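You operate a simulated robot arm through the tools that you are given. There is no shell and no other tool. Be economical: measure what you need, move in short steps, check, and stop when the job is done.

You run a simulated robot arm. Do the job below in one go: nothing can be reset, and whatever is moved stays where it is left.

TASK
Tighten the three terminal screws to the torque on the torque card, the yellow screw first.
Fine: swing the red clamp on and leave it on; stand the electric screwdriver back in its cup; no red lamp.
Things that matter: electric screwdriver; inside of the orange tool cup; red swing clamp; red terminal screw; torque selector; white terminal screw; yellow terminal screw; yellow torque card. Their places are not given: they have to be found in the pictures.

The check looks at the end state, three seconds after you hand in, the way a careful person would. Anything else that was tipped, shoved, dropped, spilled or broken makes it a failure.

THE ROBOT
A 6-joint arm with a two-finger parallel gripper, fixed in place. Base frame: the origin is at the foot of the arm, x ahead of it, y to its left, z up; the work surface is at about z = 860. Units: mm, degrees, N and s.
With the tool pointing down near the work surface it reaches from about 240 to 640 mm from the base axis. Its first joint turns from -66.0 to 66.0 degrees. Payload 2.7 kg.
The tool frame sits at the grasp point between the pads (the TCP): z along the fingers, y along the line on which they close. The tips reach 23 mm beyond it. The gripper opens to 94 mm. The fingers are 38 mm wide and 10 mm thick; the gripper's body (54 by 96 mm) begins 39 mm behind the TCP.
Orientation is that of the tool frame in the base frame, as a unit quaternion [w, x, y, z]. With the fingers straight down and closing along the base's y, the tool's x points along the base's -x, its y along +y and its z along -z.

THE INTERFACE
- The arm moves only by the tool move_arm. Its argument "deltas" is a list of rows, each an object (a shift or turn left out is 0, a gripper value left out holds the last) with "translation": the shift along the base's x, y, z in mm, a list of three; "dr": the turn, a rotation vector about the base's x, y, z in degrees, a list of three; "claw": the gripper command, from -1 (fully open) to 1 (shut), values between in proportion. In form: [{"translation": [x, y, z], "dr": [ax, ay, az], "claw": claw}, ...]. A call has 1 to 12 rows; each row shifts and turns the commanded pose from where the row before left it. Each row takes 0.2 s and may step no farther than 50 mm and 8.6 degrees from the row before; otherwise, or with a gripper value out of range, the whole call is refused. Where a pose cannot be reached the arm comes as near as it can. A force on the tool above 40 N (or 10 N above the force at the start of the call, whichever is more), or a blocked arm, ends the call early, and 0.2 s more pass. Each finger travels about 45 mm/s and halts on what it meets, pressing with about 37 N; the grip force reading is that of the motor and also rises with nothing between the fingers. The clock runs only during rows and for 0.2 s after the last one: add rows that do not move to give the fingers time. It gives the time, the measured TCP pose, the force on the tool (base axes), the opening and the grip force at its end, in the units of the frame above (readings bear some noise), with the torque about the TCP (base axes, N m) and any sound that the robot's microphone picked up.
- Cameras (640 x 400 px; columns grow to the right, rows downward): "scene" is fixed at [63, -418.2, 1426.1]; the picture's right is [0.88, -0.47, 0.00], its down [-0.16, -0.30, -0.94] and it looks along [0.44, 0.83, -0.34] (base axes); focal length 336 px, centre (320, 200). "wrist" rides on the gripper at [86, 16, -75] in the tool frame; the picture's right is [-0.18, 0.98, 0.00], its down [-0.58, -0.11, -0.81] and it looks along [-0.79, -0.15, 0.59] (tool axes); focal length 243 px, centre (320, 200).
- snapshot(camera): a new picture of that camera. No time passes.
- locate(camera, pixels): for up to 12 pixels [column, row] of the newest picture of that camera ("zoom" is the newest enlarged one), the place [x, y, z] in the base frame of the surface seen there, good to about 2 mm. No time passes.
- inspect(camera, box): a new picture of the part [left, top, right, bottom] of that camera's present view, enlarged. No time passes.
- close_job(): hands the job in; it is judged then, once.

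Keep the steps short. Do not move on a guess: measure, check each grasp and each placing, and mend mistakes. In all there are 80 turns and 34 pictures (those below and enlarged ones count). Leave the gripper open and the arm clear of the work at the hand-in unless told otherwise, and finish with a single line.

The tools are called by a JSON object that holds its "api" and its "payload". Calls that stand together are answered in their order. move_arm: Moves the arm, as the interface text tells. Its arguments: {"type":"object","properties":{"deltas":{"type":"array","items":{"type":"object","properties":{"translation":{"type":"array","items":{"type":"number"}},"dr":{"type":"array","items":{"type":"number"}},"claw":{"type":"number"}}}}},"required":["deltas"]} The other tools are called the same way: snapshot (camera) takes a picture; locate (camera, pixels) gives the place of the surface under pixels of a picture; inspect (camera, box) takes an enlarged picture of a part of a camera's view; close_job () hands the job in.

At the start:

```text
time_s: 0.0
tcp_pos: [328.1, 145.4, 1264.5]
orientation: [0.0, -0.001, 1.0, 0.002]
wrist_force: [0.2, 0.0, 0.5]
ft_torque: [-0.04, 0.02, -0.01]
finger_gap: 94.0
grip_force: 0.1
```

scene: 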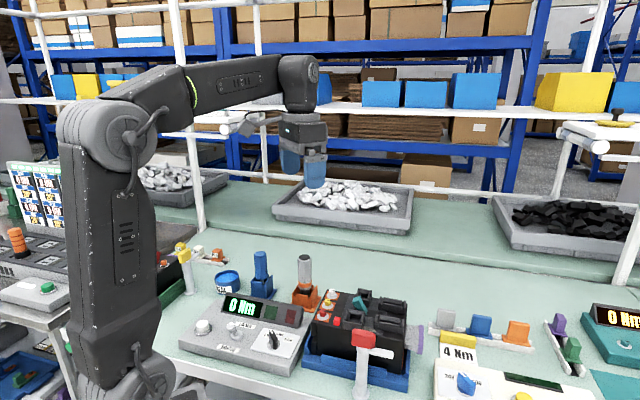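
wrist: 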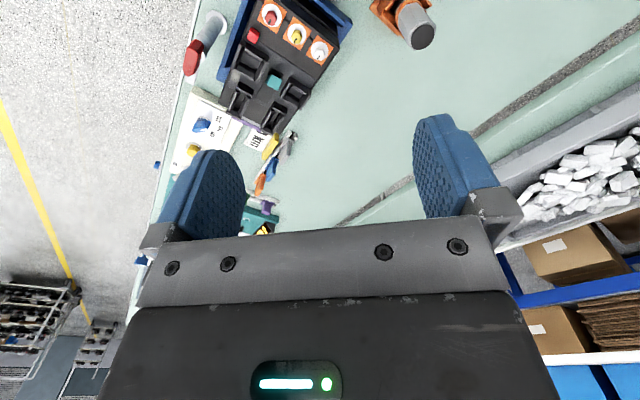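

I see a controller with a "0 Nm" display, an orange cup holding a grey tool, the terminal block and the red clamp. I will enlarge these areas first.

{"api": "inspect", "payload": {"camera": "scene", "box": [170, 230, 330, 380]}}

{"api": "inspect", "payload": {"camera": "scene", "box": [290, 270, 490, 395]}}

{"api": "inspect", "payload": {"camera": "wrist", "box": [170, 0, 450, 175]}}

```text
2.67 times, centred on (250, 305) of scene
```

zoom: 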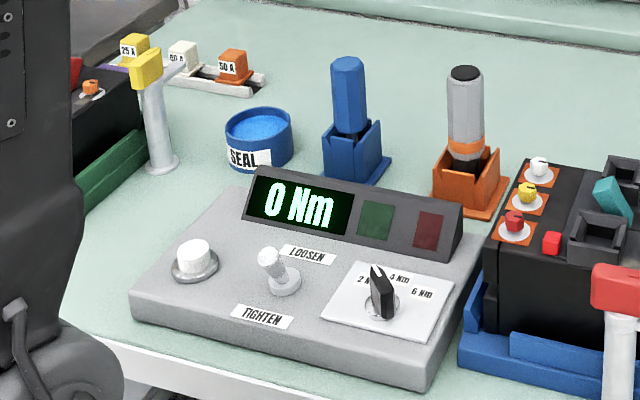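

```text
3.20 times, centred on (390, 332) of scene
```

zoom: 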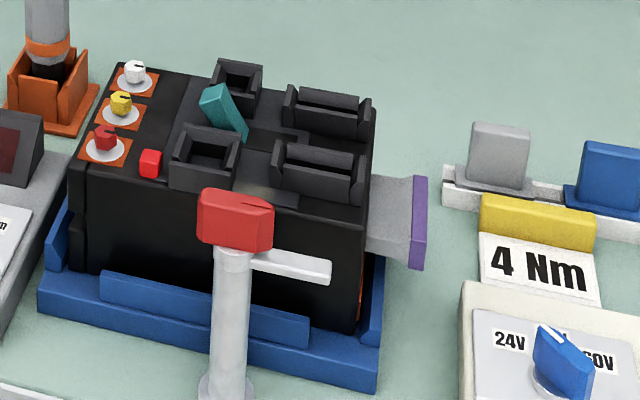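

```text
2.29 times, centred on (310, 88) of wrist
```

zoom: 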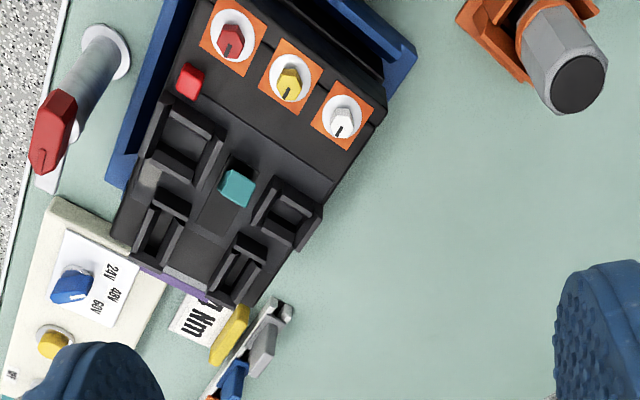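

The yellow card reads 4 Nm and the selector offers 2, 4 and 6 Nm. Now I will locate the driver, controls, screws and clamp in the scene picture.

{"api": "locate", "payload": {"camera": "scene", "pixels": [[304.7, 257.4], [305, 285], [332.5, 291.4], [327.8, 301.7], [323, 312.3], [272.5, 335], [231.3, 326.3], [203, 325.6], [365, 331], [392, 352.5], [360, 385], [260, 255]]}}

{"api": "locate", "payload": {"camera": "zoom", "pixels": [[578, 82], [555, 40], [515, 85], [480, 30], [341, 118], [290, 78], [231, 38], [105, 50], [50, 130], [45, 185], [190, 80], [238, 186]]}}

{"api": "inspect", "payload": {"camera": "scene", "box": [250, 310, 310, 350]}}

{"api": "inspect", "payload": {"camera": "scene", "box": [285, 245, 345, 325]}}

```text
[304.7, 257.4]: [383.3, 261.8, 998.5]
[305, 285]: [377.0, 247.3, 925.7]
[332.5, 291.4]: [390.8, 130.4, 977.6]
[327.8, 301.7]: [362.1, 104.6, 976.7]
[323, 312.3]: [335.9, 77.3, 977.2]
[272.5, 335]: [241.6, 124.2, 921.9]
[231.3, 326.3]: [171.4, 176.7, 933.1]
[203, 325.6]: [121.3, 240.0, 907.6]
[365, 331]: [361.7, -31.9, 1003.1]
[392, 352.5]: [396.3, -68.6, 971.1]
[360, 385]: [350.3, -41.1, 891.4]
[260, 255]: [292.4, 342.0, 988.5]
```

```text
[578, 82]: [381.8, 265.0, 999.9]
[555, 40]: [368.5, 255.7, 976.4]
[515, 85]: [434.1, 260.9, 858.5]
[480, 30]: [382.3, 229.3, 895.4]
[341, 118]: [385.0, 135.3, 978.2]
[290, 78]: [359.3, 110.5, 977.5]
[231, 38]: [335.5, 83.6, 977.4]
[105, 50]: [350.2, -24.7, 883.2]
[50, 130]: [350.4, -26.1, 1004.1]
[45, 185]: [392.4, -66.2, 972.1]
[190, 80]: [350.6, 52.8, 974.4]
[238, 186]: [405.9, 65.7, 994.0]
```

```text
10.00 times, centred on (280, 330) of scene
```

zoom: 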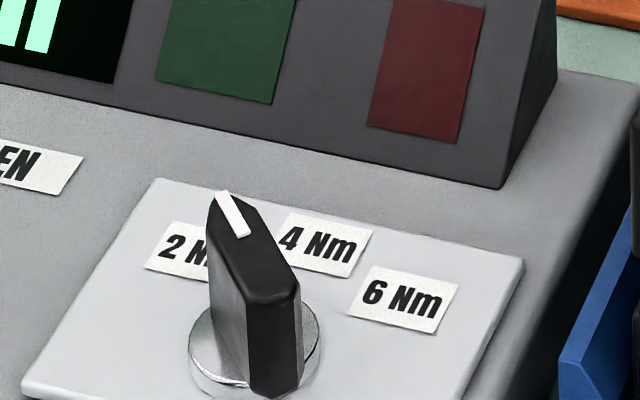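

```text
5.00 times, centred on (315, 285) of scene
```

zoom: 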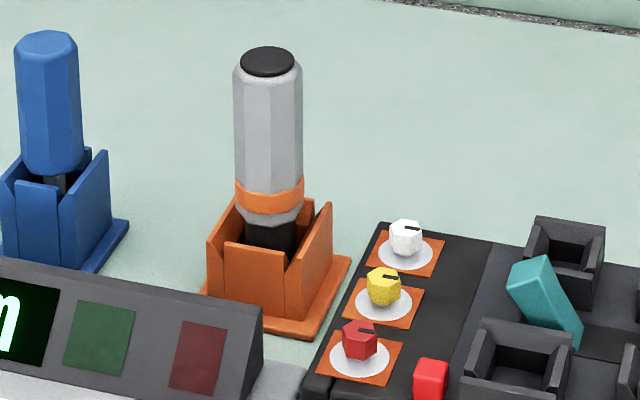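

The knob's white mark looks to be near 2 Nm. I will locate its labels and look closely at the toggle.

{"api": "inspect", "payload": {"camera": "scene", "box": [190, 300, 310, 375]}}

```text
5.33 times, centred on (250, 338) of scene
```

zoom: 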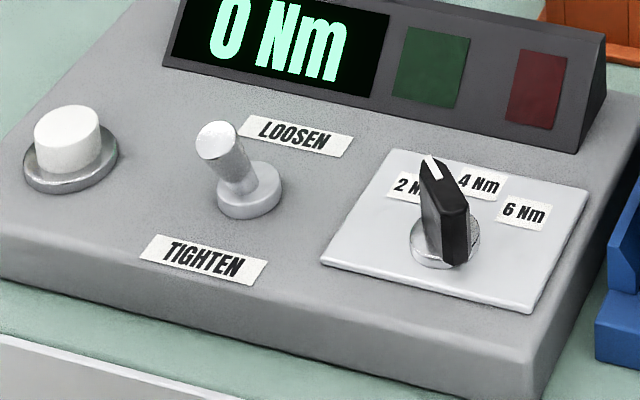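

{"api": "locate", "payload": {"camera": "zoom", "pixels": [[427, 160], [437, 175], [455, 200], [402, 187], [479, 184], [522, 211], [415, 252], [218, 140], [245, 205], [300, 135], [205, 260], [66, 130]]}}

{"api": "locate", "payload": {"camera": "zoom", "pixels": [[475, 240], [458, 262], [450, 190], [425, 185], [275, 190], [222, 195], [235, 217], [235, 165], [110, 160], [28, 170], [330, 262], [530, 310]]}}

```text
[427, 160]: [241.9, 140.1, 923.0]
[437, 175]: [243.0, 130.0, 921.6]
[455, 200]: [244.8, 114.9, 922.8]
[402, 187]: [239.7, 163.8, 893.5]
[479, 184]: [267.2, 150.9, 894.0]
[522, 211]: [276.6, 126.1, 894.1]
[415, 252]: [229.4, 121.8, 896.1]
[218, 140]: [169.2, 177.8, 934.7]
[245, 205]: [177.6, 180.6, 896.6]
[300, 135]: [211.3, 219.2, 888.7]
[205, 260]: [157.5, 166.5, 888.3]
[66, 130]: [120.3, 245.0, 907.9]
```

```text
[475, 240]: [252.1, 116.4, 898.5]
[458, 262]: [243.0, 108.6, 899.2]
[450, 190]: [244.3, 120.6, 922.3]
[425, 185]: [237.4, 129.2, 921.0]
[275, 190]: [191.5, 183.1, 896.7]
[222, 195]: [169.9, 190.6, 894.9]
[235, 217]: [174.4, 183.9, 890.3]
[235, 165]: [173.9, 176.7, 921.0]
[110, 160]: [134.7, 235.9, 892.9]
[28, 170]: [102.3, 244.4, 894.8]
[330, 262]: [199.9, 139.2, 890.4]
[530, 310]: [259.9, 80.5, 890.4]
```

The knob is centred near (242.5, 124) and points at about 93°, which is 2 Nm. The 4 Nm label lies at about 48°, so it needs a −45° turn. The toggle tip leans towards TIGHTEN. I will move above the knob, turning the fingers to close across its handle.

{"api": "locate", "payload": {"camera": "zoom", "pixels": [[440, 30], [575, 150], [600, 45], [535, 90], [390, 95], [165, 60]]}}

{"api": "move_arm", "payload": {"deltas": [{"translation": [-7.2, -1.8, -22], "dr": [0, 0, 7.75], "claw": 0.1}, {"translation": [-7.2, -1.8, -22], "dr": [0, 0, 7.75]}, {"translation": [-7.2, -1.8, -22], "dr": [0, 0, 7.75]}, {"translation": [-7.2, -1.8, -22], "dr": [0, 0, 7.75]}, {"translation": [-7.2, -1.8, -22], "dr": [0, 0, 7.75]}, {"translation": [-7.2, -1.8, -22], "dr": [0, 0, 7.75]}, {"translation": [-7.2, -1.8, -22], "dr": [0, 0, 7.75]}, {"translation": [-7.2, -1.8, -22], "dr": [0, 0, 7.75]}, {"translation": [-7.2, -1.8, -22], "dr": [0, 0, 7.75]}, {"translation": [-7.2, -1.8, -22], "dr": [0, 0, 7.75]}, {"translation": [-7.2, -1.8, -22], "dr": [0, 0, 7.75]}, {"translation": [-7.2, -1.8, -22], "dr": [0, 0, 7.75]}]}}

{"api": "snapshot", "payload": {"camera": "wrist"}}

```text
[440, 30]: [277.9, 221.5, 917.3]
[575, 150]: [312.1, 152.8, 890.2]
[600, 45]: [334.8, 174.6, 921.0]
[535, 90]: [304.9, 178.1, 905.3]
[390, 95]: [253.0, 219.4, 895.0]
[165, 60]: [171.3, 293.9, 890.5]
```

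```text
time_s: 2.6
tcp_pos: [241.4, 123.7, 999.5]
orientation: [0.0, 0.727, -0.687, 0.0]
wrist_force: [0.0, 0.0, -0.2]
ft_torque: [-0.01, -0.01, 0.01]
finger_gap: 42.5
grip_force: 0.1
```

```text
25 pictures are left
```

wrist: 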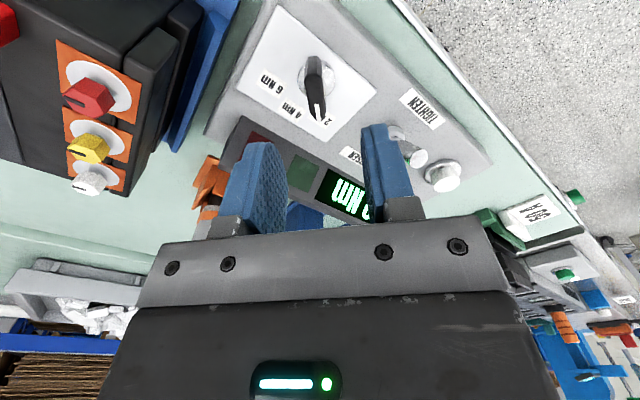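

The knob is visible at (316, 85) in the wrist picture. I will measure its top from here to centre on it.

{"api": "locate", "payload": {"camera": "wrist", "pixels": [[312, 64], [316, 90], [322, 117], [305, 78], [327, 82], [317, 105], [302, 110], [283, 107]]}}

```text
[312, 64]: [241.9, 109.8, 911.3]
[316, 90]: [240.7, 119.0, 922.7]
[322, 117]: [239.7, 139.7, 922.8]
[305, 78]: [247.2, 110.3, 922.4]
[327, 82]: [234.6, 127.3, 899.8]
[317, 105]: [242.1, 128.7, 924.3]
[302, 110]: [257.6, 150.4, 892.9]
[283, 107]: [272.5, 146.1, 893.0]
```

The centre (241.5, 124) is confirmed. I will descend to TCP z 927 and close.

{"api": "move_arm", "payload": {"deltas": [{"translation": [0.3, 0.3, -30]}, {"translation": [0, 0, -25]}, {"translation": [0, 0, -17.5]}, {"claw": 1}, {}, {}, {}, {}]}}

```text
time_s: 4.4
tcp_pos: [244.8, 124.3, 927.5]
orientation: [-0.002, 0.724, -0.69, -0.001]
wrist_force: [10.8, -0.7, -8.8]
ft_torque: [-0.78, 0.19, -0.95]
finger_gap: 12.5
grip_force: 45.3
stopped in row 8: the force on the tool passed its limit at 40 N (the readings are from after the stop); the commanded pose is now the measured one
```

The knob is held with a gap of 12.5 mm. Now I will turn it −45° in short steps.

{"api": "move_arm", "payload": {"deltas": [{"dr": [0, 0, -6]}, {"dr": [0, 0, -6]}, {"dr": [0, 0, -6]}, {"dr": [0, 0, -6]}]}}

```text
time_s: 5.4
tcp_pos: [243.3, 125.0, 929.3]
orientation: [0.003, -0.566, 0.825, 0.0]
wrist_force: [10.5, -0.1, -6.4]
ft_torque: [0.13, 0.08, -0.02]
finger_gap: 12.1
grip_force: 44.8
```

{"api": "move_arm", "payload": {"deltas": [{"dr": [0, 0, -6]}, {"dr": [0, 0, -6]}, {"dr": [0, 0, -6]}, {"dr": [0, 0, -3]}]}}

{"api": "inspect", "payload": {"camera": "scene", "box": [190, 270, 310, 370]}}

```text
time_s: 6.4
tcp_pos: [242.6, 125.3, 929.2]
orientation: [0.004, -0.406, 0.914, 0.0]
wrist_force: [-0.9, 9.5, 8.2]
ft_torque: [0.07, 0.66, -0.03]
finger_gap: 11.9
grip_force: 44.3
```

```text
4.00 times, centred on (250, 320) of scene
```

zoom: 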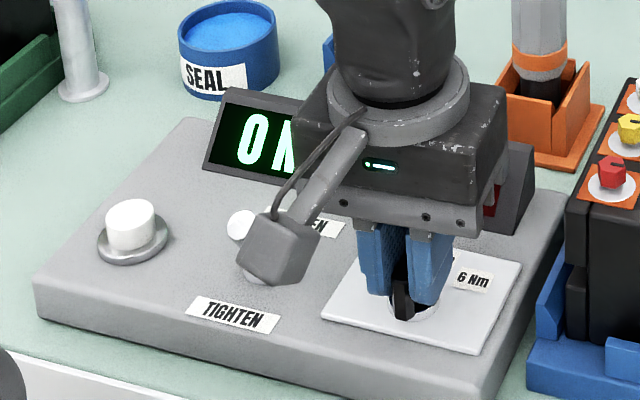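

The knob seems to be at the 4 Nm direction. I will open, lift straight up and look.

{"api": "move_arm", "payload": {"deltas": [{"claw": 0.1}, {}, {}, {"translation": [0, 0, 30]}, {"translation": [0, 0, 40]}, {"translation": [0, 0, 40]}, {"translation": [0, 0, 40]}]}}

{"api": "snapshot", "payload": {"camera": "wrist"}}

```text
time_s: 8.0
tcp_pos: [242.2, 123.5, 1079.6]
orientation: [0.002, -0.406, 0.914, -0.001]
wrist_force: [1.2, -0.2, -0.5]
ft_torque: [0.02, 0.0, -0.01]
finger_gap: 42.3
grip_force: 0.1
```

```text
23 pictures are left
```

wrist: 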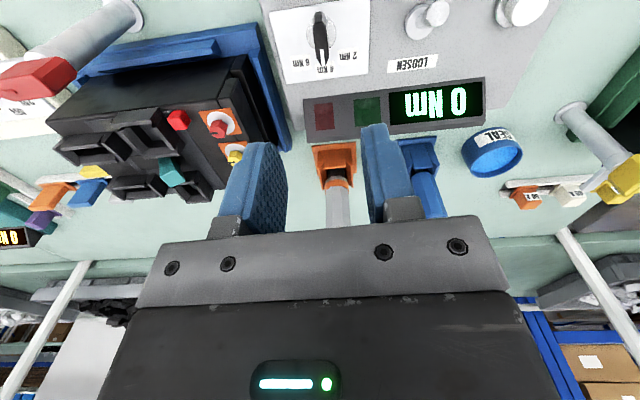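

The knob now points at 4 Nm. Next is the clamp, so I will look at it closely in the scene view.

{"api": "inspect", "payload": {"camera": "scene", "box": [300, 280, 428, 395]}}

```text
3.48 times, centred on (364, 338) of scene
```

zoom: 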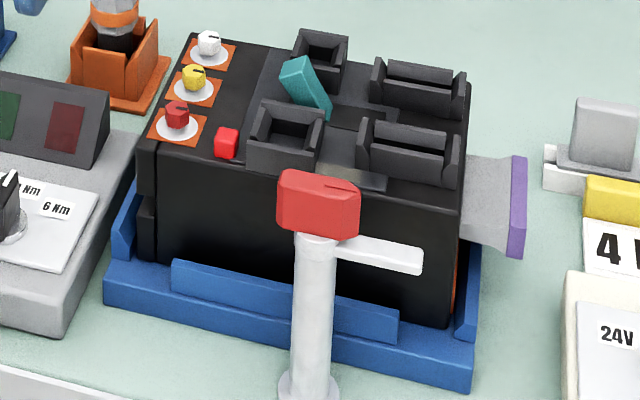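

{"api": "locate", "payload": {"camera": "zoom", "pixels": [[282, 180], [330, 175], [356, 195], [320, 205], [356, 225], [285, 225], [343, 246], [420, 258], [418, 272], [355, 180], [230, 168], [440, 200]]}}

{"api": "locate", "payload": {"camera": "zoom", "pixels": [[318, 240], [318, 300], [318, 360], [340, 186], [370, 186], [320, 160], [388, 172], [460, 160], [428, 180], [375, 140], [300, 177], [380, 250]]}}

```text
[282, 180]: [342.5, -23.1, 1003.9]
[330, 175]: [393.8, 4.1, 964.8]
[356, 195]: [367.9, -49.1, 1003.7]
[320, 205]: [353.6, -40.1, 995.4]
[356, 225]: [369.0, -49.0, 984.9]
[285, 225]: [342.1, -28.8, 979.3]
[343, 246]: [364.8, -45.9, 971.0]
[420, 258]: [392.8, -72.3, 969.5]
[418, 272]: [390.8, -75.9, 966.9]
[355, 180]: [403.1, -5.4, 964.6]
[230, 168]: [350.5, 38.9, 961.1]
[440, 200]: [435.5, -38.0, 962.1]
```

```text
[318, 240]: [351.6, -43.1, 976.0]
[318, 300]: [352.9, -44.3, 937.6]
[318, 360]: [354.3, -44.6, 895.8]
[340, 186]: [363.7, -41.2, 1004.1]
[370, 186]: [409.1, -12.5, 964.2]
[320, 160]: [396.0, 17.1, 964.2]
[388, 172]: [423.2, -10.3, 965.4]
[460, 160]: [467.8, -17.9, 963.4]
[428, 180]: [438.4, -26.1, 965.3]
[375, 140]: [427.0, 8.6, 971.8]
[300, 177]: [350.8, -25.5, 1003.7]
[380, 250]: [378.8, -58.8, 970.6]
```

The clamp's post axis is near (356, −36) and the arm points at about −43°. The pad on the block edge is at about (394, 3), so the clamp needs a +90° swing. I will move above the head with the fingers closing across it.

{"api": "move_arm", "payload": {"deltas": [{"translation": [9.5, -13.3, -1.6], "dr": [0, 0, -7.75]}, {"translation": [9.5, -13.3, -1.6], "dr": [0, 0, -7.75]}, {"translation": [9.5, -13.3, -1.6], "dr": [0, 0, -7.75]}, {"translation": [9.5, -13.3, -1.6], "dr": [0, 0, -7.75]}, {"translation": [9.5, -13.3, -1.6], "dr": [0, 0, -7.75]}, {"translation": [9.5, -13.3, -1.6], "dr": [0, 0, -7.75]}, {"translation": [9.5, -13.3, -1.6], "dr": [0, 0, -7.75]}, {"translation": [9.5, -13.3, -1.6], "dr": [0, 0, -7.75]}, {"translation": [9.5, -13.3, -1.6], "dr": [0, 0, -7.75]}, {"translation": [9.5, -13.3, -1.6], "dr": [0, 0, -7.75]}, {"translation": [9.5, -13.3, -1.6], "dr": [0, 0, -7.75]}, {"translation": [9.5, -13.3, -1.6], "dr": [0, 0, -7.75]}]}}

{"api": "snapshot", "payload": {"camera": "wrist"}}

```text
time_s: 10.6
tcp_pos: [357.7, -35.8, 1061.4]
orientation: [0.001, 0.385, 0.923, -0.002]
wrist_force: [-0.7, -0.2, 0.3]
ft_torque: [0.01, 0.0, -0.01]
finger_gap: 42.3
grip_force: 0.0
```

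```text
21 pictures are left
```

wrist: 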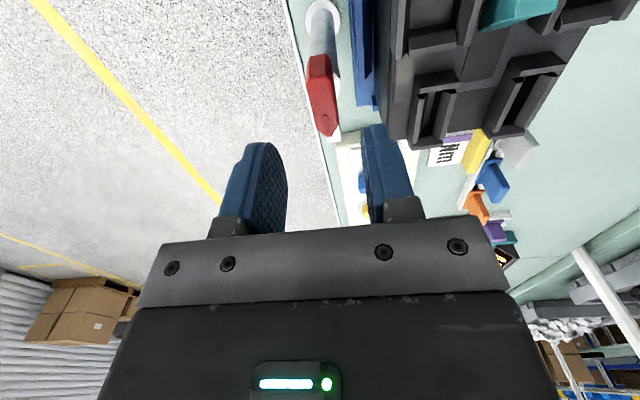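

{"api": "locate", "payload": {"camera": "wrist", "pixels": [[313, 60], [329, 58], [320, 85], [322, 112], [316, 118], [334, 118], [327, 134], [336, 135], [322, 40], [322, 8]]}}

```text
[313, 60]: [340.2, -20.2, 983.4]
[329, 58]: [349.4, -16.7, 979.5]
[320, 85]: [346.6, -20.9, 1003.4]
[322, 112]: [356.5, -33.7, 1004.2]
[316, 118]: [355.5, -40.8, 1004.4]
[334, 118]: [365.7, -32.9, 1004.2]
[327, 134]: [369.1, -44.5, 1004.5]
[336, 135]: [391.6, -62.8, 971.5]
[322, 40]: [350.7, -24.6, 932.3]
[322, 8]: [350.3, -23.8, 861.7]
```

The head's centre is near (357, −33). I will shift slightly, descend to z 1000 and close on it.

{"api": "move_arm", "payload": {"deltas": [{"translation": [-0.7, 2.6, -20]}, {"translation": [0, 0, -25]}, {"translation": [0, 0, -16]}, {"claw": 0.8}, {}, {}, {}]}}

```text
time_s: 12.2
tcp_pos: [356.6, -32.2, 998.9]
orientation: [0.001, 0.384, 0.923, -0.003]
wrist_force: [-4.2, -5.0, -3.3]
ft_torque: [0.15, -0.81, 0.03]
finger_gap: 14.8
grip_force: 44.7
```

Held, with a gap of 14.8 mm. Now I will swing it +90° about the post axis in steps.

{"api": "move_arm", "payload": {"deltas": [{"dr": [0, 0, 5]}, {"dr": [0, 0, 5]}, {"dr": [0, 0, 5]}, {"dr": [0, 0, 5]}]}}

```text
time_s: 13.2
tcp_pos: [356.0, -31.9, 997.7]
orientation: [0.001, 0.216, 0.976, -0.002]
wrist_force: [1.8, -5.6, -27.1]
ft_torque: [0.14, -1.36, -0.06]
finger_gap: 14.9
grip_force: 45.4
```

The tool is being pulled down as it turns, so the clamp seems to lower with its rotation. I will follow downward a little.

{"api": "move_arm", "payload": {"deltas": [{"translation": [0, 0, -1.5], "dr": [0, 0, 5]}, {"translation": [0, 0, -0.5], "dr": [0, 0, 5]}]}}

{"api": "inspect", "payload": {"camera": "scene", "box": [300, 280, 428, 395]}}

```text
time_s: 13.8
tcp_pos: [357.3, -32.2, 998.3]
orientation: [0.001, 0.129, 0.992, -0.002]
wrist_force: [0.5, -6.6, -1.9]
ft_torque: [1.0, 1.34, -0.05]
finger_gap: 14.8
grip_force: 45.2
```

```text
3.48 times, centred on (364, 338) of scene
```

zoom: 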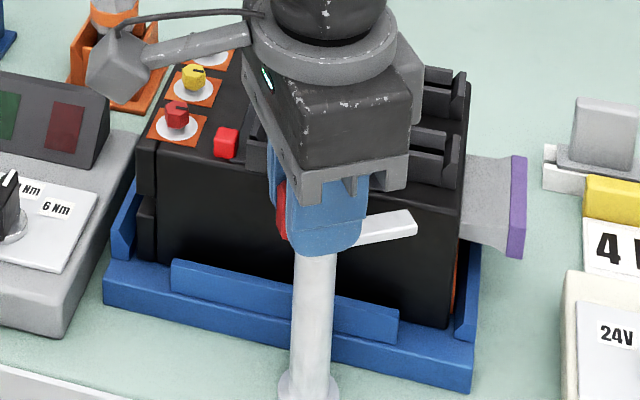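

It is turning well, about 30° so far. I will continue.

{"api": "move_arm", "payload": {"deltas": [{"dr": [0, 0, 5]}, {"dr": [0, 0, 5]}, {"dr": [0, 0, 5]}, {"dr": [0, 0, 5]}, {"dr": [0, 0, 5]}, {"dr": [0, 0, 5]}]}}

```text
time_s: 15.2
tcp_pos: [356.0, -33.8, 997.3]
orientation: [0.003, -0.132, 0.991, -0.002]
wrist_force: [-2.6, -23.8, 15.7]
ft_torque: [0.21, 1.29, -0.02]
finger_gap: 15.1
grip_force: 45.0
```

{"api": "move_arm", "payload": {"deltas": [{"translation": [0, -1.2, 0], "dr": [0, 0, 5]}, {"dr": [0, 0, 5]}, {"dr": [0, 0, 5]}, {"dr": [0, 0, 5]}]}}

{"api": "inspect", "payload": {"camera": "scene", "box": [300, 280, 428, 395]}}

```text
time_s: 16.2
tcp_pos: [356.6, -34.8, 998.1]
orientation: [0.003, -0.301, 0.954, 0.0]
wrist_force: [-4.5, -17.4, 18.9]
ft_torque: [0.7, 0.04, -0.02]
finger_gap: 15.3
grip_force: 44.6
```

```text
3.48 times, centred on (364, 338) of scene
```

zoom: 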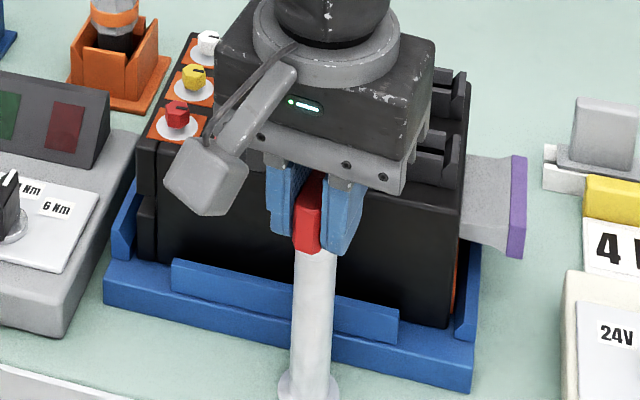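

About 80° turned. I will finish the last 10°.

{"api": "move_arm", "payload": {"deltas": [{"translation": [0, -0.7, 0], "dr": [0, 0, 4]}, {"dr": [0, 0, 3]}, {"dr": [0, 0, 3]}]}}

```text
time_s: 17.0
tcp_pos: [356.9, -35.2, 997.5]
orientation: [0.004, -0.383, 0.924, -0.001]
wrist_force: [7.9, -6.9, 17.9]
ft_torque: [-0.08, 1.21, -0.03]
finger_gap: 15.2
grip_force: 44.4
```

{"api": "move_arm", "payload": {"deltas": [{"claw": 0.1}, {}, {}, {"translation": [0, 0, 30]}, {"translation": [0, 0, 40]}, {"translation": [0, 0, 40]}, {"translation": [0, 30, 30]}, {"translation": [0, 40, 0]}]}}

{"api": "inspect", "payload": {"camera": "scene", "box": [300, 280, 428, 395]}}

```text
time_s: 18.8
tcp_pos: [357.4, 36.0, 1137.7]
orientation: [0.004, -0.382, 0.924, -0.001]
wrist_force: [0.9, -0.2, -0.4]
ft_torque: [0.0, 0.0, 0.02]
finger_gap: 42.3
grip_force: 0.0
```

```text
3.48 times, centred on (364, 338) of scene
```

zoom: 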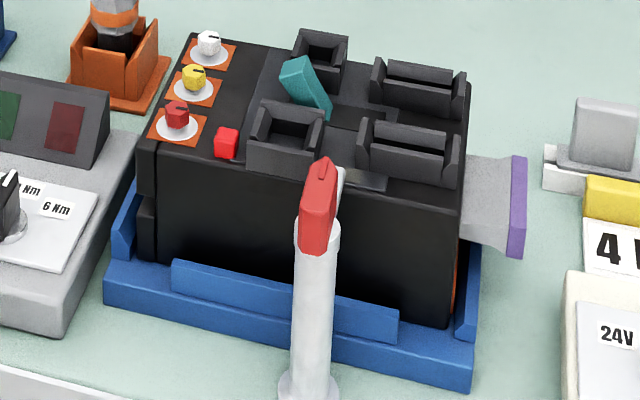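

The clamp arm now reaches the block edge. I will check where its tip is relative to the grey pad.

{"api": "locate", "payload": {"camera": "zoom", "pixels": [[341, 172], [342, 182], [348, 172], [385, 188], [330, 148], [326, 162], [320, 205], [370, 180], [332, 200], [346, 190]]}}

{"api": "snapshot", "payload": {"camera": "wrist"}}

```text
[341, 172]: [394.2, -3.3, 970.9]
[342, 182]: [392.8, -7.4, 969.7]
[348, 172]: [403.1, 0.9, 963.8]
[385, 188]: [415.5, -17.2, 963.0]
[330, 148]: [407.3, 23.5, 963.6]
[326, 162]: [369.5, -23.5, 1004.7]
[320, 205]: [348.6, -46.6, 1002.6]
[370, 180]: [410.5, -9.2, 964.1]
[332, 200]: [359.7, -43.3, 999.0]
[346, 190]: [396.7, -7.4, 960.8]
```

```text
17 pictures are left
```

wrist: 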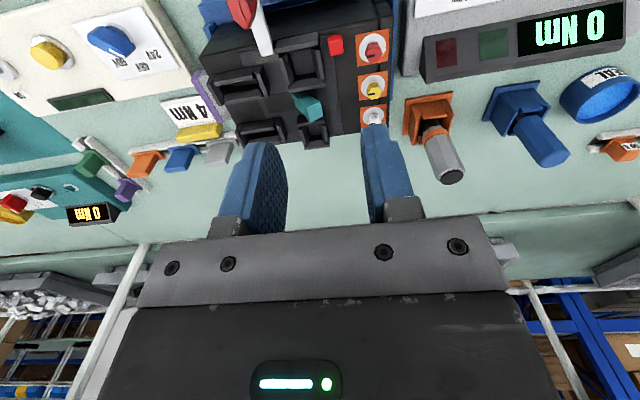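

{"api": "inspect", "payload": {"camera": "wrist", "box": [200, 0, 360, 100]}}

{"api": "locate", "payload": {"camera": "wrist", "pixels": [[373, 48], [374, 89], [373, 113], [452, 176], [445, 150], [425, 130], [408, 100], [450, 97], [410, 143], [435, 125]]}}

```text
4.00 times, centred on (280, 50) of wrist
```

zoom: 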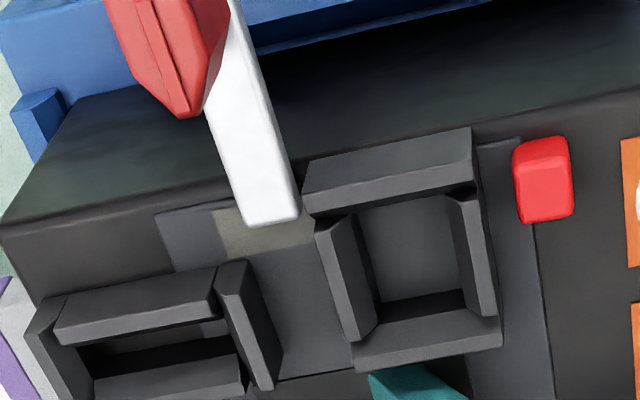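

```text
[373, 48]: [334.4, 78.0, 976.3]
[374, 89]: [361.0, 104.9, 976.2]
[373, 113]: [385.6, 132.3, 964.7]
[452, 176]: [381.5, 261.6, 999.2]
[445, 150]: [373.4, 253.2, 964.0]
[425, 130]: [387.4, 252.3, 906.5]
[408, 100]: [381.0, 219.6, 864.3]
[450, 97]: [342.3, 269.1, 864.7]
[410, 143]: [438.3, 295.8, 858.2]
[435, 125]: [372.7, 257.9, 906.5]
```

The clamp arm rests on its beige pad. Next is the driver: its axis is near (382, 261), its top at z 1000, and it stands in the orange cup. I will move above it with the gripper open.

{"api": "move_arm", "payload": {"deltas": [{"translation": [4.2, 37.5, -8], "claw": -0.7}, {"translation": [4.2, 37.5, -8]}, {"translation": [4.2, 37.5, -8]}, {"translation": [4.2, 37.5, -8]}, {"translation": [4.2, 37.5, -8]}, {"translation": [4.2, 37.5, -8]}]}}

{"api": "inspect", "payload": {"camera": "wrist", "box": [200, 0, 440, 150]}}

```text
time_s: 20.2
tcp_pos: [380.2, 263.3, 1090.9]
orientation: [0.003, -0.382, 0.924, -0.001]
wrist_force: [-0.1, -0.2, -1.3]
ft_torque: [-0.01, 0.0, -0.02]
finger_gap: 80.1
grip_force: 0.1
```

```text
2.67 times, centred on (320, 75) of wrist
```

zoom: 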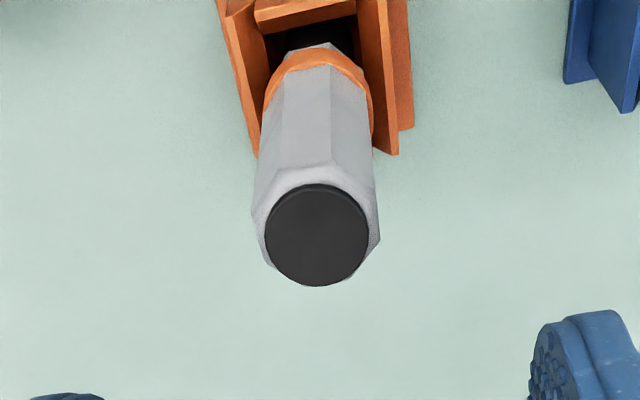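

{"api": "locate", "payload": {"camera": "zoom", "pixels": [[317, 237], [268, 237], [367, 237], [317, 283], [317, 192], [256, 200], [375, 205], [333, 130], [280, 130], [368, 130], [385, 152], [255, 155]]}}

```text
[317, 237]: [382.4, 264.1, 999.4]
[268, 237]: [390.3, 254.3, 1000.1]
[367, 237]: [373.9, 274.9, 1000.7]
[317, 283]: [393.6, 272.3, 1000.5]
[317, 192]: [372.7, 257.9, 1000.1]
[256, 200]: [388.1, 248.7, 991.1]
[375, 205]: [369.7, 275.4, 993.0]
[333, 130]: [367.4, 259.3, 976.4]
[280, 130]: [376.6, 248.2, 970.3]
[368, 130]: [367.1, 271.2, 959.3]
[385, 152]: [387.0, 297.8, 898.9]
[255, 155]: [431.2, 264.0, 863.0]
```

The driver's axis is (382.5, 264.3) and its facets line up with the fingers. I will descend to TCP z 970 and close.

{"api": "move_arm", "payload": {"deltas": [{"translation": [2.3, 1, -40]}, {"translation": [0, 0, -40]}, {"translation": [0, 0, -41]}, {"claw": 1}, {}, {}, {}, {}, {}]}}

```text
time_s: 22.2
tcp_pos: [383.5, 260.2, 968.4]
orientation: [0.003, -0.383, 0.924, -0.001]
wrist_force: [-0.3, 0.8, -2.3]
ft_torque: [0.08, 0.07, 0.01]
finger_gap: 33.0
grip_force: 36.0
```

Gripped, with a gap of 33 mm and 36 N. I will lift straight up.

{"api": "move_arm", "payload": {"deltas": [{"translation": [0, 0, 10]}, {"translation": [0, 0, 20]}, {"translation": [0, 0, 30]}, {"translation": [0, 0, 40]}, {"translation": [0, 0, 40]}, {}]}}

{"api": "inspect", "payload": {"camera": "scene", "box": [230, 190, 390, 320]}}

```text
time_s: 23.6
tcp_pos: [384.3, 261.4, 1107.5]
orientation: [0.002, -0.383, 0.924, -0.001]
wrist_force: [0.1, 0.7, -4.4]
ft_torque: [-0.01, 0.02, 0.0]
finger_gap: 33.2
grip_force: 37.0
```

```text
3.08 times, centred on (310, 255) of scene
```

zoom: 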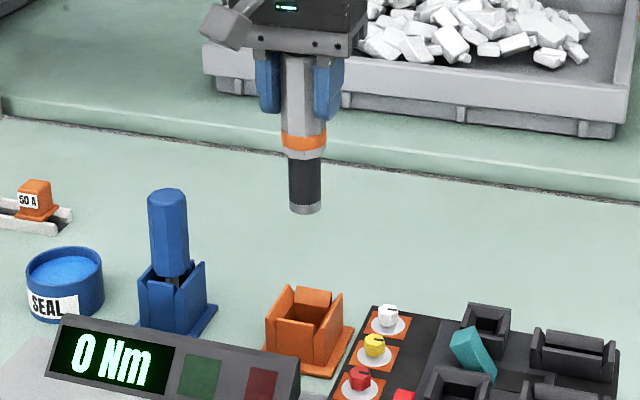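

The driver came out cleanly and ends in a socket. I will locate its tip and the screw heads.

{"api": "locate", "payload": {"camera": "zoom", "pixels": [[304, 211], [304, 200], [305, 165], [305, 140], [387, 310], [374, 340], [360, 372], [374, 347], [360, 380], [275, 317], [345, 328], [303, 307]]}}

{"api": "inspect", "payload": {"camera": "scene", "box": [310, 280, 350, 322]}}

```text
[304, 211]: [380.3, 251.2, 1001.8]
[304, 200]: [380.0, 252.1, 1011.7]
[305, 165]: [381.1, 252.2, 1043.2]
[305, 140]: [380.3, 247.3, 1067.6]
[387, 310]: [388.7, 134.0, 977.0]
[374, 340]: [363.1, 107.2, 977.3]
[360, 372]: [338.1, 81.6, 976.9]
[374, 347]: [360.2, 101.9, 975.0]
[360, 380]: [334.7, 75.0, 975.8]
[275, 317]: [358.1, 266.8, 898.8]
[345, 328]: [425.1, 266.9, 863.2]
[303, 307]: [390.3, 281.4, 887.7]
```

```text
9.52 times, centred on (330, 301) of scene
```

zoom: 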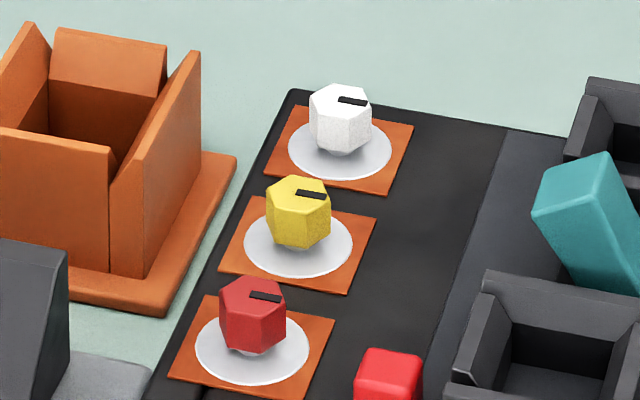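

{"api": "locate", "payload": {"camera": "zoom", "pixels": [[246, 243], [350, 243], [291, 150], [390, 150], [197, 346], [307, 346], [298, 188], [252, 288], [342, 97], [298, 272], [252, 378], [340, 178]]}}

```text
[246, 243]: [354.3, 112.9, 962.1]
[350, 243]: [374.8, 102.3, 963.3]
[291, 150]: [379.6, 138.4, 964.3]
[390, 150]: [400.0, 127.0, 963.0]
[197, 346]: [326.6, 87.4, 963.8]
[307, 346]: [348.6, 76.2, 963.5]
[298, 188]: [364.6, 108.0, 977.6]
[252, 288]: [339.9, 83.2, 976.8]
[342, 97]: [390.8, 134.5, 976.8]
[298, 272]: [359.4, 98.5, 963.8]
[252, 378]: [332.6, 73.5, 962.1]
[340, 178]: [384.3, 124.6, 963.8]
```

The tip is at about z 1001, with an offset of 106 mm below the TCP. The yellow screw centre is near (364, 108), with its head top at z 977. I will move above yellow with the tip well clear.

{"api": "move_arm", "payload": {"deltas": [{"translation": [-4.3, -30.8, 10]}, {"translation": [-4.3, -30.8, 0]}, {"translation": [-4.2, -30.8, 0]}, {"translation": [-4.2, -30.8, 0]}, {"translation": [-4.2, -31, 0]}, {}, {}]}}

{"api": "inspect", "payload": {"camera": "scene", "box": [290, 240, 370, 330]}}

{"api": "snapshot", "payload": {"camera": "wrist"}}

```text
time_s: 25.2
tcp_pos: [362.8, 107.4, 1118.0]
orientation: [0.002, -0.382, 0.924, 0.0]
wrist_force: [0.4, 0.0, -4.3]
ft_torque: [0.02, 0.0, -0.02]
finger_gap: 33.0
grip_force: 36.5
```

```text
4.44 times, centred on (330, 285) of scene
```

zoom: 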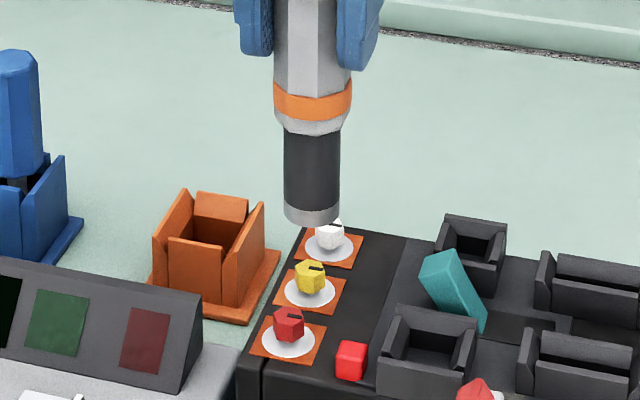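

```text
11 pictures are left
```

wrist: 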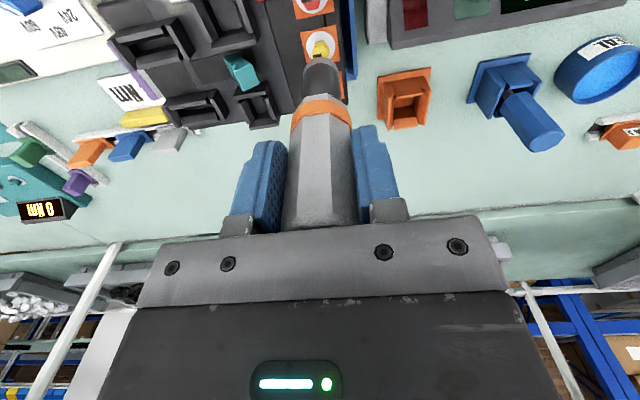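

{"api": "locate", "payload": {"camera": "zoom", "pixels": [[312, 223], [312, 210], [288, 207], [337, 207], [312, 170], [311, 268]]}}

{"api": "locate", "payload": {"camera": "wrist", "pixels": [[320, 61], [306, 75], [335, 67], [320, 80], [320, 50], [322, 45]]}}

```text
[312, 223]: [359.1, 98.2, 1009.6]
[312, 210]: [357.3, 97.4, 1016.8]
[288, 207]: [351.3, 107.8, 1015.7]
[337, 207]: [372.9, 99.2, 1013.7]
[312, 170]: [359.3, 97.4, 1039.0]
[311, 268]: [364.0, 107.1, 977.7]
```

```text
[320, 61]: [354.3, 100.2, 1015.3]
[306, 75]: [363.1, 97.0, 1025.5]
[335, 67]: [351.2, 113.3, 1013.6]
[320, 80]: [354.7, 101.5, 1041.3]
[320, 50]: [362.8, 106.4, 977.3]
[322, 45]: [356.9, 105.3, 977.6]
```

The socket axis (363.3, 108.4) is within about 1 mm of the yellow screw, and the tip is at about z 1009. I will nudge it and descend to just above the head, then continue gently.

{"api": "move_arm", "payload": {"deltas": [{"translation": [0.7, -0.3, -13]}, {"translation": [0, 0, -12]}, {"translation": [0, 0, -3]}, {"translation": [0, 0, -2]}, {}]}}

```text
time_s: 26.4
tcp_pos: [364.0, 106.8, 1087.7]
orientation: [0.002, -0.383, 0.924, -0.001]
wrist_force: [0.3, -0.2, -3.5]
ft_torque: [0.0, -0.02, -0.01]
finger_gap: 32.9
grip_force: 36.6
```

{"api": "move_arm", "payload": {"deltas": [{"translation": [0, 0, -2]}, {"translation": [0, 0, -2]}, {}]}}

```text
time_s: 27.2
tcp_pos: [363.9, 107.7, 1084.3]
orientation: [0.001, -0.383, 0.924, -0.001]
wrist_force: [0.0, 0.5, -3.1]
ft_torque: [-0.03, 0.03, 0.0]
finger_gap: 33.1
grip_force: 36.9
```

{"api": "move_arm", "payload": {"deltas": [{"translation": [0, 0, -1.5]}, {"translation": [0, 0, -1.5]}, {"translation": [0, 0, -1.5]}, {}]}}

```text
time_s: 28.2
tcp_pos: [362.4, 107.5, 1079.7]
orientation: [0.002, -0.383, 0.924, -0.002]
wrist_force: [-1.1, -2.2, -1.6]
ft_torque: [-0.15, 0.13, 0.0]
finger_gap: 33.1
grip_force: 37.3
```

{"api": "move_arm", "payload": {"deltas": [{"translation": [0, 0, -1.5]}, {"translation": [0, 0, -1.5]}, {}]}}

{"api": "inspect", "payload": {"camera": "scene", "box": [220, 240, 350, 330]}}

```text
time_s: 29.0
tcp_pos: [362.8, 107.4, 1075.6]
orientation: [0.002, -0.383, 0.924, -0.001]
wrist_force: [0.1, -4.4, 0.6]
ft_torque: [-0.36, 0.0, -0.03]
finger_gap: 33.3
grip_force: 36.8
```

```text
4.44 times, centred on (285, 285) of scene
```

zoom: 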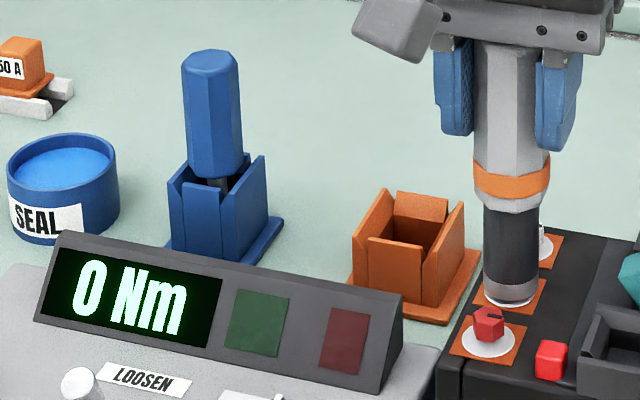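

The socket is over the yellow head. I will press gently further, since the driver probably starts on push.

{"api": "move_arm", "payload": {"deltas": [{"translation": [0, 0, -1.5]}, {"translation": [0, 0, -1.5]}, {}]}}

```text
time_s: 29.8
tcp_pos: [362.4, 107.1, 1073.4]
orientation: [0.003, -0.383, 0.924, -0.001]
wrist_force: [-1.5, -2.3, 6.0]
ft_torque: [-0.16, 0.14, -0.02]
finger_gap: 33.3
grip_force: 37.3
```

{"api": "move_arm", "payload": {"deltas": [{"translation": [0, 0, -1]}, {"translation": [0, 0, -1]}, {}, {}]}}

```text
time_s: 30.8
tcp_pos: [363.8, 106.8, 1073.0]
orientation: [0.004, -0.383, 0.924, -0.001]
wrist_force: [-8.3, -0.2, 16.4]
ft_torque: [0.12, 0.77, 0.05]
finger_gap: 33.1
grip_force: 36.8
```

Axial push is now about 20 N with no sound yet. I will check the display.

{"api": "inspect", "payload": {"camera": "scene", "box": [190, 270, 350, 370]}}

```text
4.00 times, centred on (270, 320) of scene
```

zoom: 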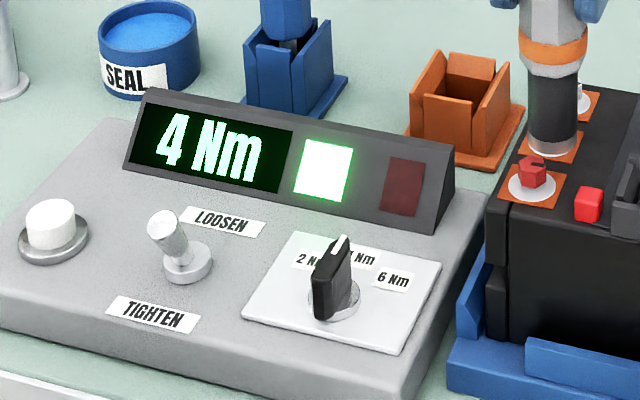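

The display reads 4 Nm with the green lamp lit, so yellow is done. I will lift and move above the white screw.

{"api": "move_arm", "payload": {"deltas": [{"translation": [0, 0, 10]}, {"translation": [0, 0, 18]}, {"translation": [0, 0, 18]}, {"translation": [12.8, 12.8, 0]}, {"translation": [12.8, 12.8, 0]}, {}, {}]}}

```text
time_s: 32.4
tcp_pos: [389.9, 132.3, 1117.5]
orientation: [0.003, -0.382, 0.924, -0.002]
wrist_force: [0.5, -0.6, -3.3]
ft_torque: [0.0, 0.0, -0.03]
finger_gap: 33.1
grip_force: 37.2
```

{"api": "move_arm", "payload": {"deltas": [{"translation": [-0.2, 0.2, -15]}, {"translation": [0, 0, -13]}, {"translation": [0, 0, -3]}, {"translation": [0, 0, -3]}, {"translation": [0, 0, -3]}, {}]}}

```text
time_s: 33.8
tcp_pos: [389.9, 132.8, 1079.9]
orientation: [0.002, -0.382, 0.924, -0.001]
wrist_force: [-0.2, 0.0, -4.2]
ft_torque: [0.02, -0.02, 0.02]
finger_gap: 33.1
grip_force: 37.1
```

{"api": "move_arm", "payload": {"deltas": [{"translation": [0, 0, -1.5]}, {"translation": [0, 0, -1.5]}, {"translation": [0, 0, -1.5]}, {"translation": [0, 0, -1.5]}, {}]}}

```text
time_s: 35.0
tcp_pos: [389.3, 134.1, 1074.8]
orientation: [0.003, -0.382, 0.924, -0.001]
wrist_force: [1.2, -3.7, 5.6]
ft_torque: [-0.26, -0.1, -0.03]
finger_gap: 32.8
grip_force: 36.7
```

{"api": "move_arm", "payload": {"deltas": [{"translation": [0, 0, -1]}, {"translation": [0, 0, -1]}, {"translation": [0, 0, -0.5]}, {}, {}, {}]}}

{"api": "inspect", "payload": {"camera": "scene", "box": [190, 240, 350, 340]}}

```text
time_s: 36.4
tcp_pos: [390.3, 133.2, 1071.7]
orientation: [0.003, -0.383, 0.924, -0.001]
wrist_force: [-0.7, 1.4, 11.6]
ft_torque: [0.18, 0.01, -0.01]
finger_gap: 32.9
grip_force: 36.8
```

```text
4.00 times, centred on (270, 290) of scene
```

zoom: 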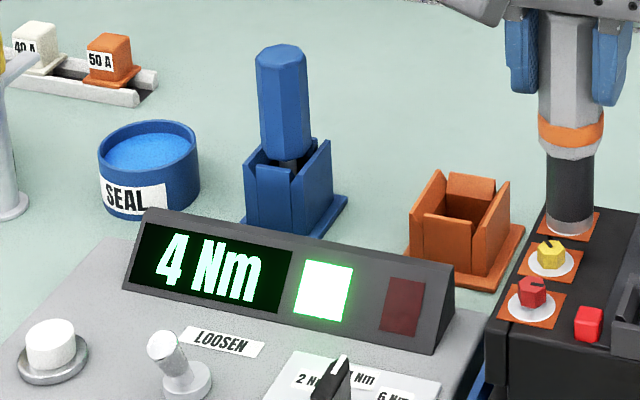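

The display shows 4 Nm and green, but that may be left over from yellow. I will press slightly more to match yellow's push, then lift and check the white screw's slot from above red.

{"api": "move_arm", "payload": {"deltas": [{"translation": [0, 0, -1]}, {}, {}, {}]}}

```text
time_s: 37.4
tcp_pos: [388.9, 132.3, 1073.3]
orientation: [0.004, -0.383, 0.924, -0.001]
wrist_force: [-4.6, -0.9, 30.7]
ft_torque: [0.13, 0.62, 0.06]
finger_gap: 33.4
grip_force: 37.0
```

{"api": "move_arm", "payload": {"deltas": [{"translation": [0, 0, 10]}, {"translation": [0, 0, 18]}, {"translation": [0, 0, 18]}, {"translation": [-17, -17, 0]}, {"translation": [-17, -17, 0]}, {"translation": [-17.2, -17.2, 0]}, {}, {}]}}

{"api": "inspect", "payload": {"camera": "scene", "box": [230, 250, 360, 332]}}

```text
time_s: 39.2
tcp_pos: [336.2, 81.7, 1118.0]
orientation: [0.002, -0.381, 0.924, -0.001]
wrist_force: [0.2, -0.4, -4.0]
ft_torque: [-0.01, 0.0, 0.0]
finger_gap: 33.1
grip_force: 36.9
```

```text
4.88 times, centred on (295, 291) of scene
```

zoom: 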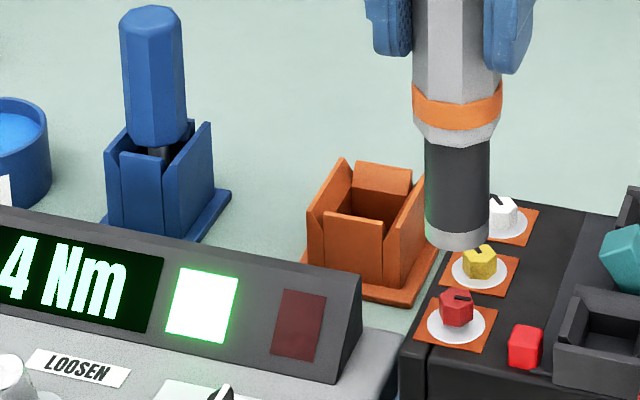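

White's slot has turned, as yellow's did. Now I will descend on red the same way.

{"api": "move_arm", "payload": {"deltas": [{"translation": [0.3, 0.2, -15]}, {"translation": [0, 0, -13]}, {"translation": [0, 0, -3]}, {"translation": [0, 0, -3]}, {"translation": [0, 0, -3]}, {"translation": [0, 0, -1.5]}, {"translation": [0, 0, -1.5]}, {}]}}

```text
time_s: 41.0
tcp_pos: [337.7, 81.8, 1078.1]
orientation: [0.003, -0.382, 0.924, -0.002]
wrist_force: [-10.2, -4.3, 29.4]
ft_torque: [-0.5, 1.16, -0.02]
finger_gap: 33.4
grip_force: 37.0
```

Contact came about 4 mm earlier than on the others. I will hold still and read again.

{"api": "move_arm", "payload": {"deltas": [{}, {}]}}

{"api": "inspect", "payload": {"camera": "scene", "box": [230, 250, 360, 332]}}

```text
time_s: 41.6
tcp_pos: [338.9, 81.1, 1076.4]
orientation: [0.001, -0.382, 0.924, -0.001]
wrist_force: [1.1, -0.3, -2.2]
ft_torque: [-0.07, -0.11, -0.02]
finger_gap: 33.2
grip_force: 36.8
```

```text
4.88 times, centred on (295, 291) of scene
```

zoom: 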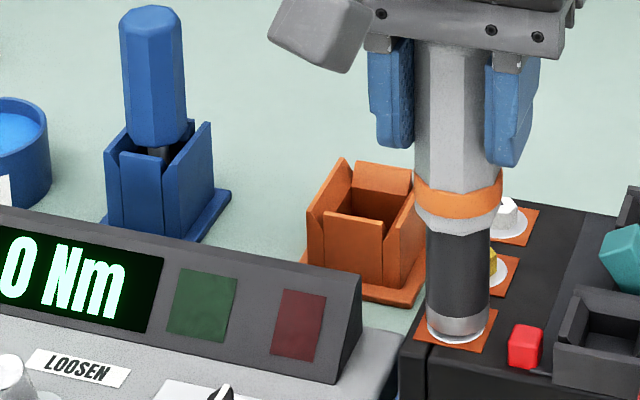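

The force relaxed, the socket settled over the head, and the display reset to 0 Nm, so a new cycle has begun. I will press on gently.

{"api": "move_arm", "payload": {"deltas": [{"translation": [0, 0, -1.5]}, {"translation": [0, 0, -1.5]}, {"translation": [0, 0, -1]}, {}, {}]}}

```text
time_s: 42.8
tcp_pos: [337.7, 80.9, 1073.9]
orientation: [0.002, -0.383, 0.924, 0.0]
wrist_force: [-3.8, -1.1, 1.9]
ft_torque: [0.04, 0.35, 0.01]
finger_gap: 33.0
grip_force: 36.7
```

{"api": "move_arm", "payload": {"deltas": [{"translation": [0, 0, -1]}, {"translation": [0, 0, -1]}, {}, {}, {}]}}

```text
time_s: 44.0
tcp_pos: [338.2, 82.3, 1071.7]
orientation: [0.003, -0.383, 0.924, -0.001]
wrist_force: [1.0, -2.7, 9.7]
ft_torque: [-0.23, -0.11, 0.0]
finger_gap: 33.3
grip_force: 37.4
```

{"api": "move_arm", "payload": {"deltas": [{"translation": [0, 0, -1]}, {"translation": [0, 0, -0.5]}, {}, {}, {}]}}

{"api": "inspect", "payload": {"camera": "scene", "box": [230, 250, 360, 332]}}

```text
time_s: 45.0
tcp_pos: [338.3, 82.0, 1072.2]
orientation: [0.003, -0.383, 0.924, -0.001]
wrist_force: [-3.8, -0.6, 8.5]
ft_torque: [-0.01, 0.41, -0.01]
finger_gap: 33.1
grip_force: 36.3
stopped in row 5: the force on the tool passed its limit at 41 N (the readings are from after the stop); the commanded pose is now the measured one
```

```text
4.88 times, centred on (295, 291) of scene
```

zoom: 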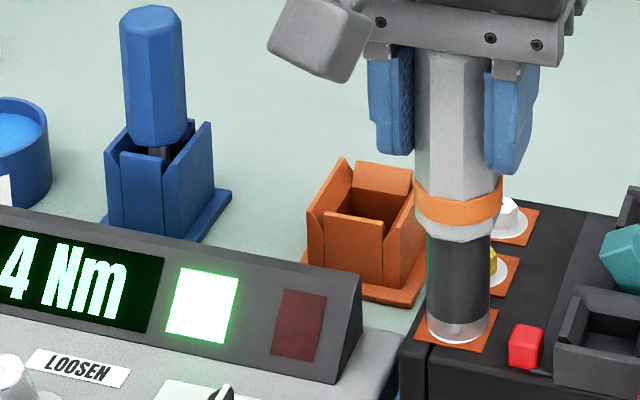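

Red is done: 4 Nm, green. I will lift and carry the driver back above the orange cup at (384, 261).

{"api": "move_arm", "payload": {"deltas": [{"translation": [0, 0, 10]}, {"translation": [0, 0, 20]}, {"translation": [0, 0, 20]}, {"translation": [8, 30, 0]}, {"translation": [8, 30, 0]}, {"translation": [8, 30, 0]}, {"translation": [8, 30, 0]}, {"translation": [7, 30, 0]}, {"translation": [6.7, 29, 0]}, {}, {}, {}]}}

```text
time_s: 47.6
tcp_pos: [381.5, 261.2, 1120.4]
orientation: [0.003, -0.383, 0.924, -0.002]
wrist_force: [1.0, -0.7, -4.1]
ft_torque: [-0.03, 0.05, 0.01]
finger_gap: 33.1
grip_force: 37.0
```

{"api": "move_arm", "payload": {"deltas": [{"translation": [1.2, -0.2, 0]}, {}]}}

{"api": "inspect", "payload": {"camera": "scene", "box": [260, 210, 350, 320]}}

```text
time_s: 48.2
tcp_pos: [384.4, 260.9, 1120.8]
orientation: [0.004, -0.383, 0.924, -0.001]
wrist_force: [1.2, -0.5, -3.8]
ft_torque: [0.0, 0.01, -0.02]
finger_gap: 33.2
grip_force: 37.3
```

```text
3.64 times, centred on (305, 265) of scene
```

zoom: 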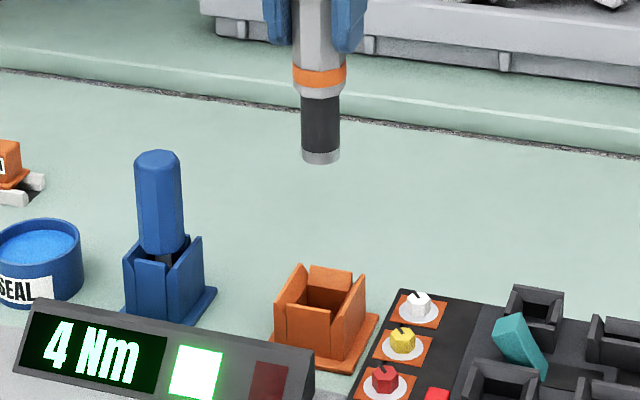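

{"api": "locate", "payload": {"camera": "zoom", "pixels": [[321, 162], [321, 155], [277, 290], [325, 312], [366, 285], [312, 268], [350, 272], [330, 285], [300, 266], [327, 350]]}}

```text
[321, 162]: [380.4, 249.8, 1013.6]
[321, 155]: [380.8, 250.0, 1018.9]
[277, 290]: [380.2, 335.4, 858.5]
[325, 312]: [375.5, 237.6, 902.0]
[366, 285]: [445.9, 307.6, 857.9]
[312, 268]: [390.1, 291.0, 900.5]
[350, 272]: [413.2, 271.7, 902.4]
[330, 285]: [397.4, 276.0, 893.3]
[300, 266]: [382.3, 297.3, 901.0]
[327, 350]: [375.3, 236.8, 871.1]
```

The tip axis is at (385.6, 260.7), the same as when it was lifted out. I will descend in stages and watch the force.

{"api": "move_arm", "payload": {"deltas": [{"translation": [0, 0, -35]}, {"translation": [0, 0, -35]}, {"translation": [0, 0, -25]}, {"translation": [0, 0, -12]}, {"translation": [0, 0, -10]}, {}]}}

```text
time_s: 49.6
tcp_pos: [384.9, 260.9, 1004.1]
orientation: [0.004, -0.382, 0.924, -0.001]
wrist_force: [0.7, -1.3, -4.9]
ft_torque: [-0.01, 0.0, 0.01]
finger_gap: 32.9
grip_force: 36.5
```

{"api": "move_arm", "payload": {"deltas": [{"translation": [0, 0, -10]}, {"translation": [0, 0, -10]}, {"translation": [0, 0, -8]}, {"translation": [0, 0, -4]}, {}]}}

```text
time_s: 50.8
tcp_pos: [384.9, 260.8, 973.0]
orientation: [0.004, -0.382, 0.924, 0.0]
wrist_force: [-6.5, 7.0, 1.7]
ft_torque: [0.59, 0.57, 0.05]
finger_gap: 33.2
grip_force: 37.0
```

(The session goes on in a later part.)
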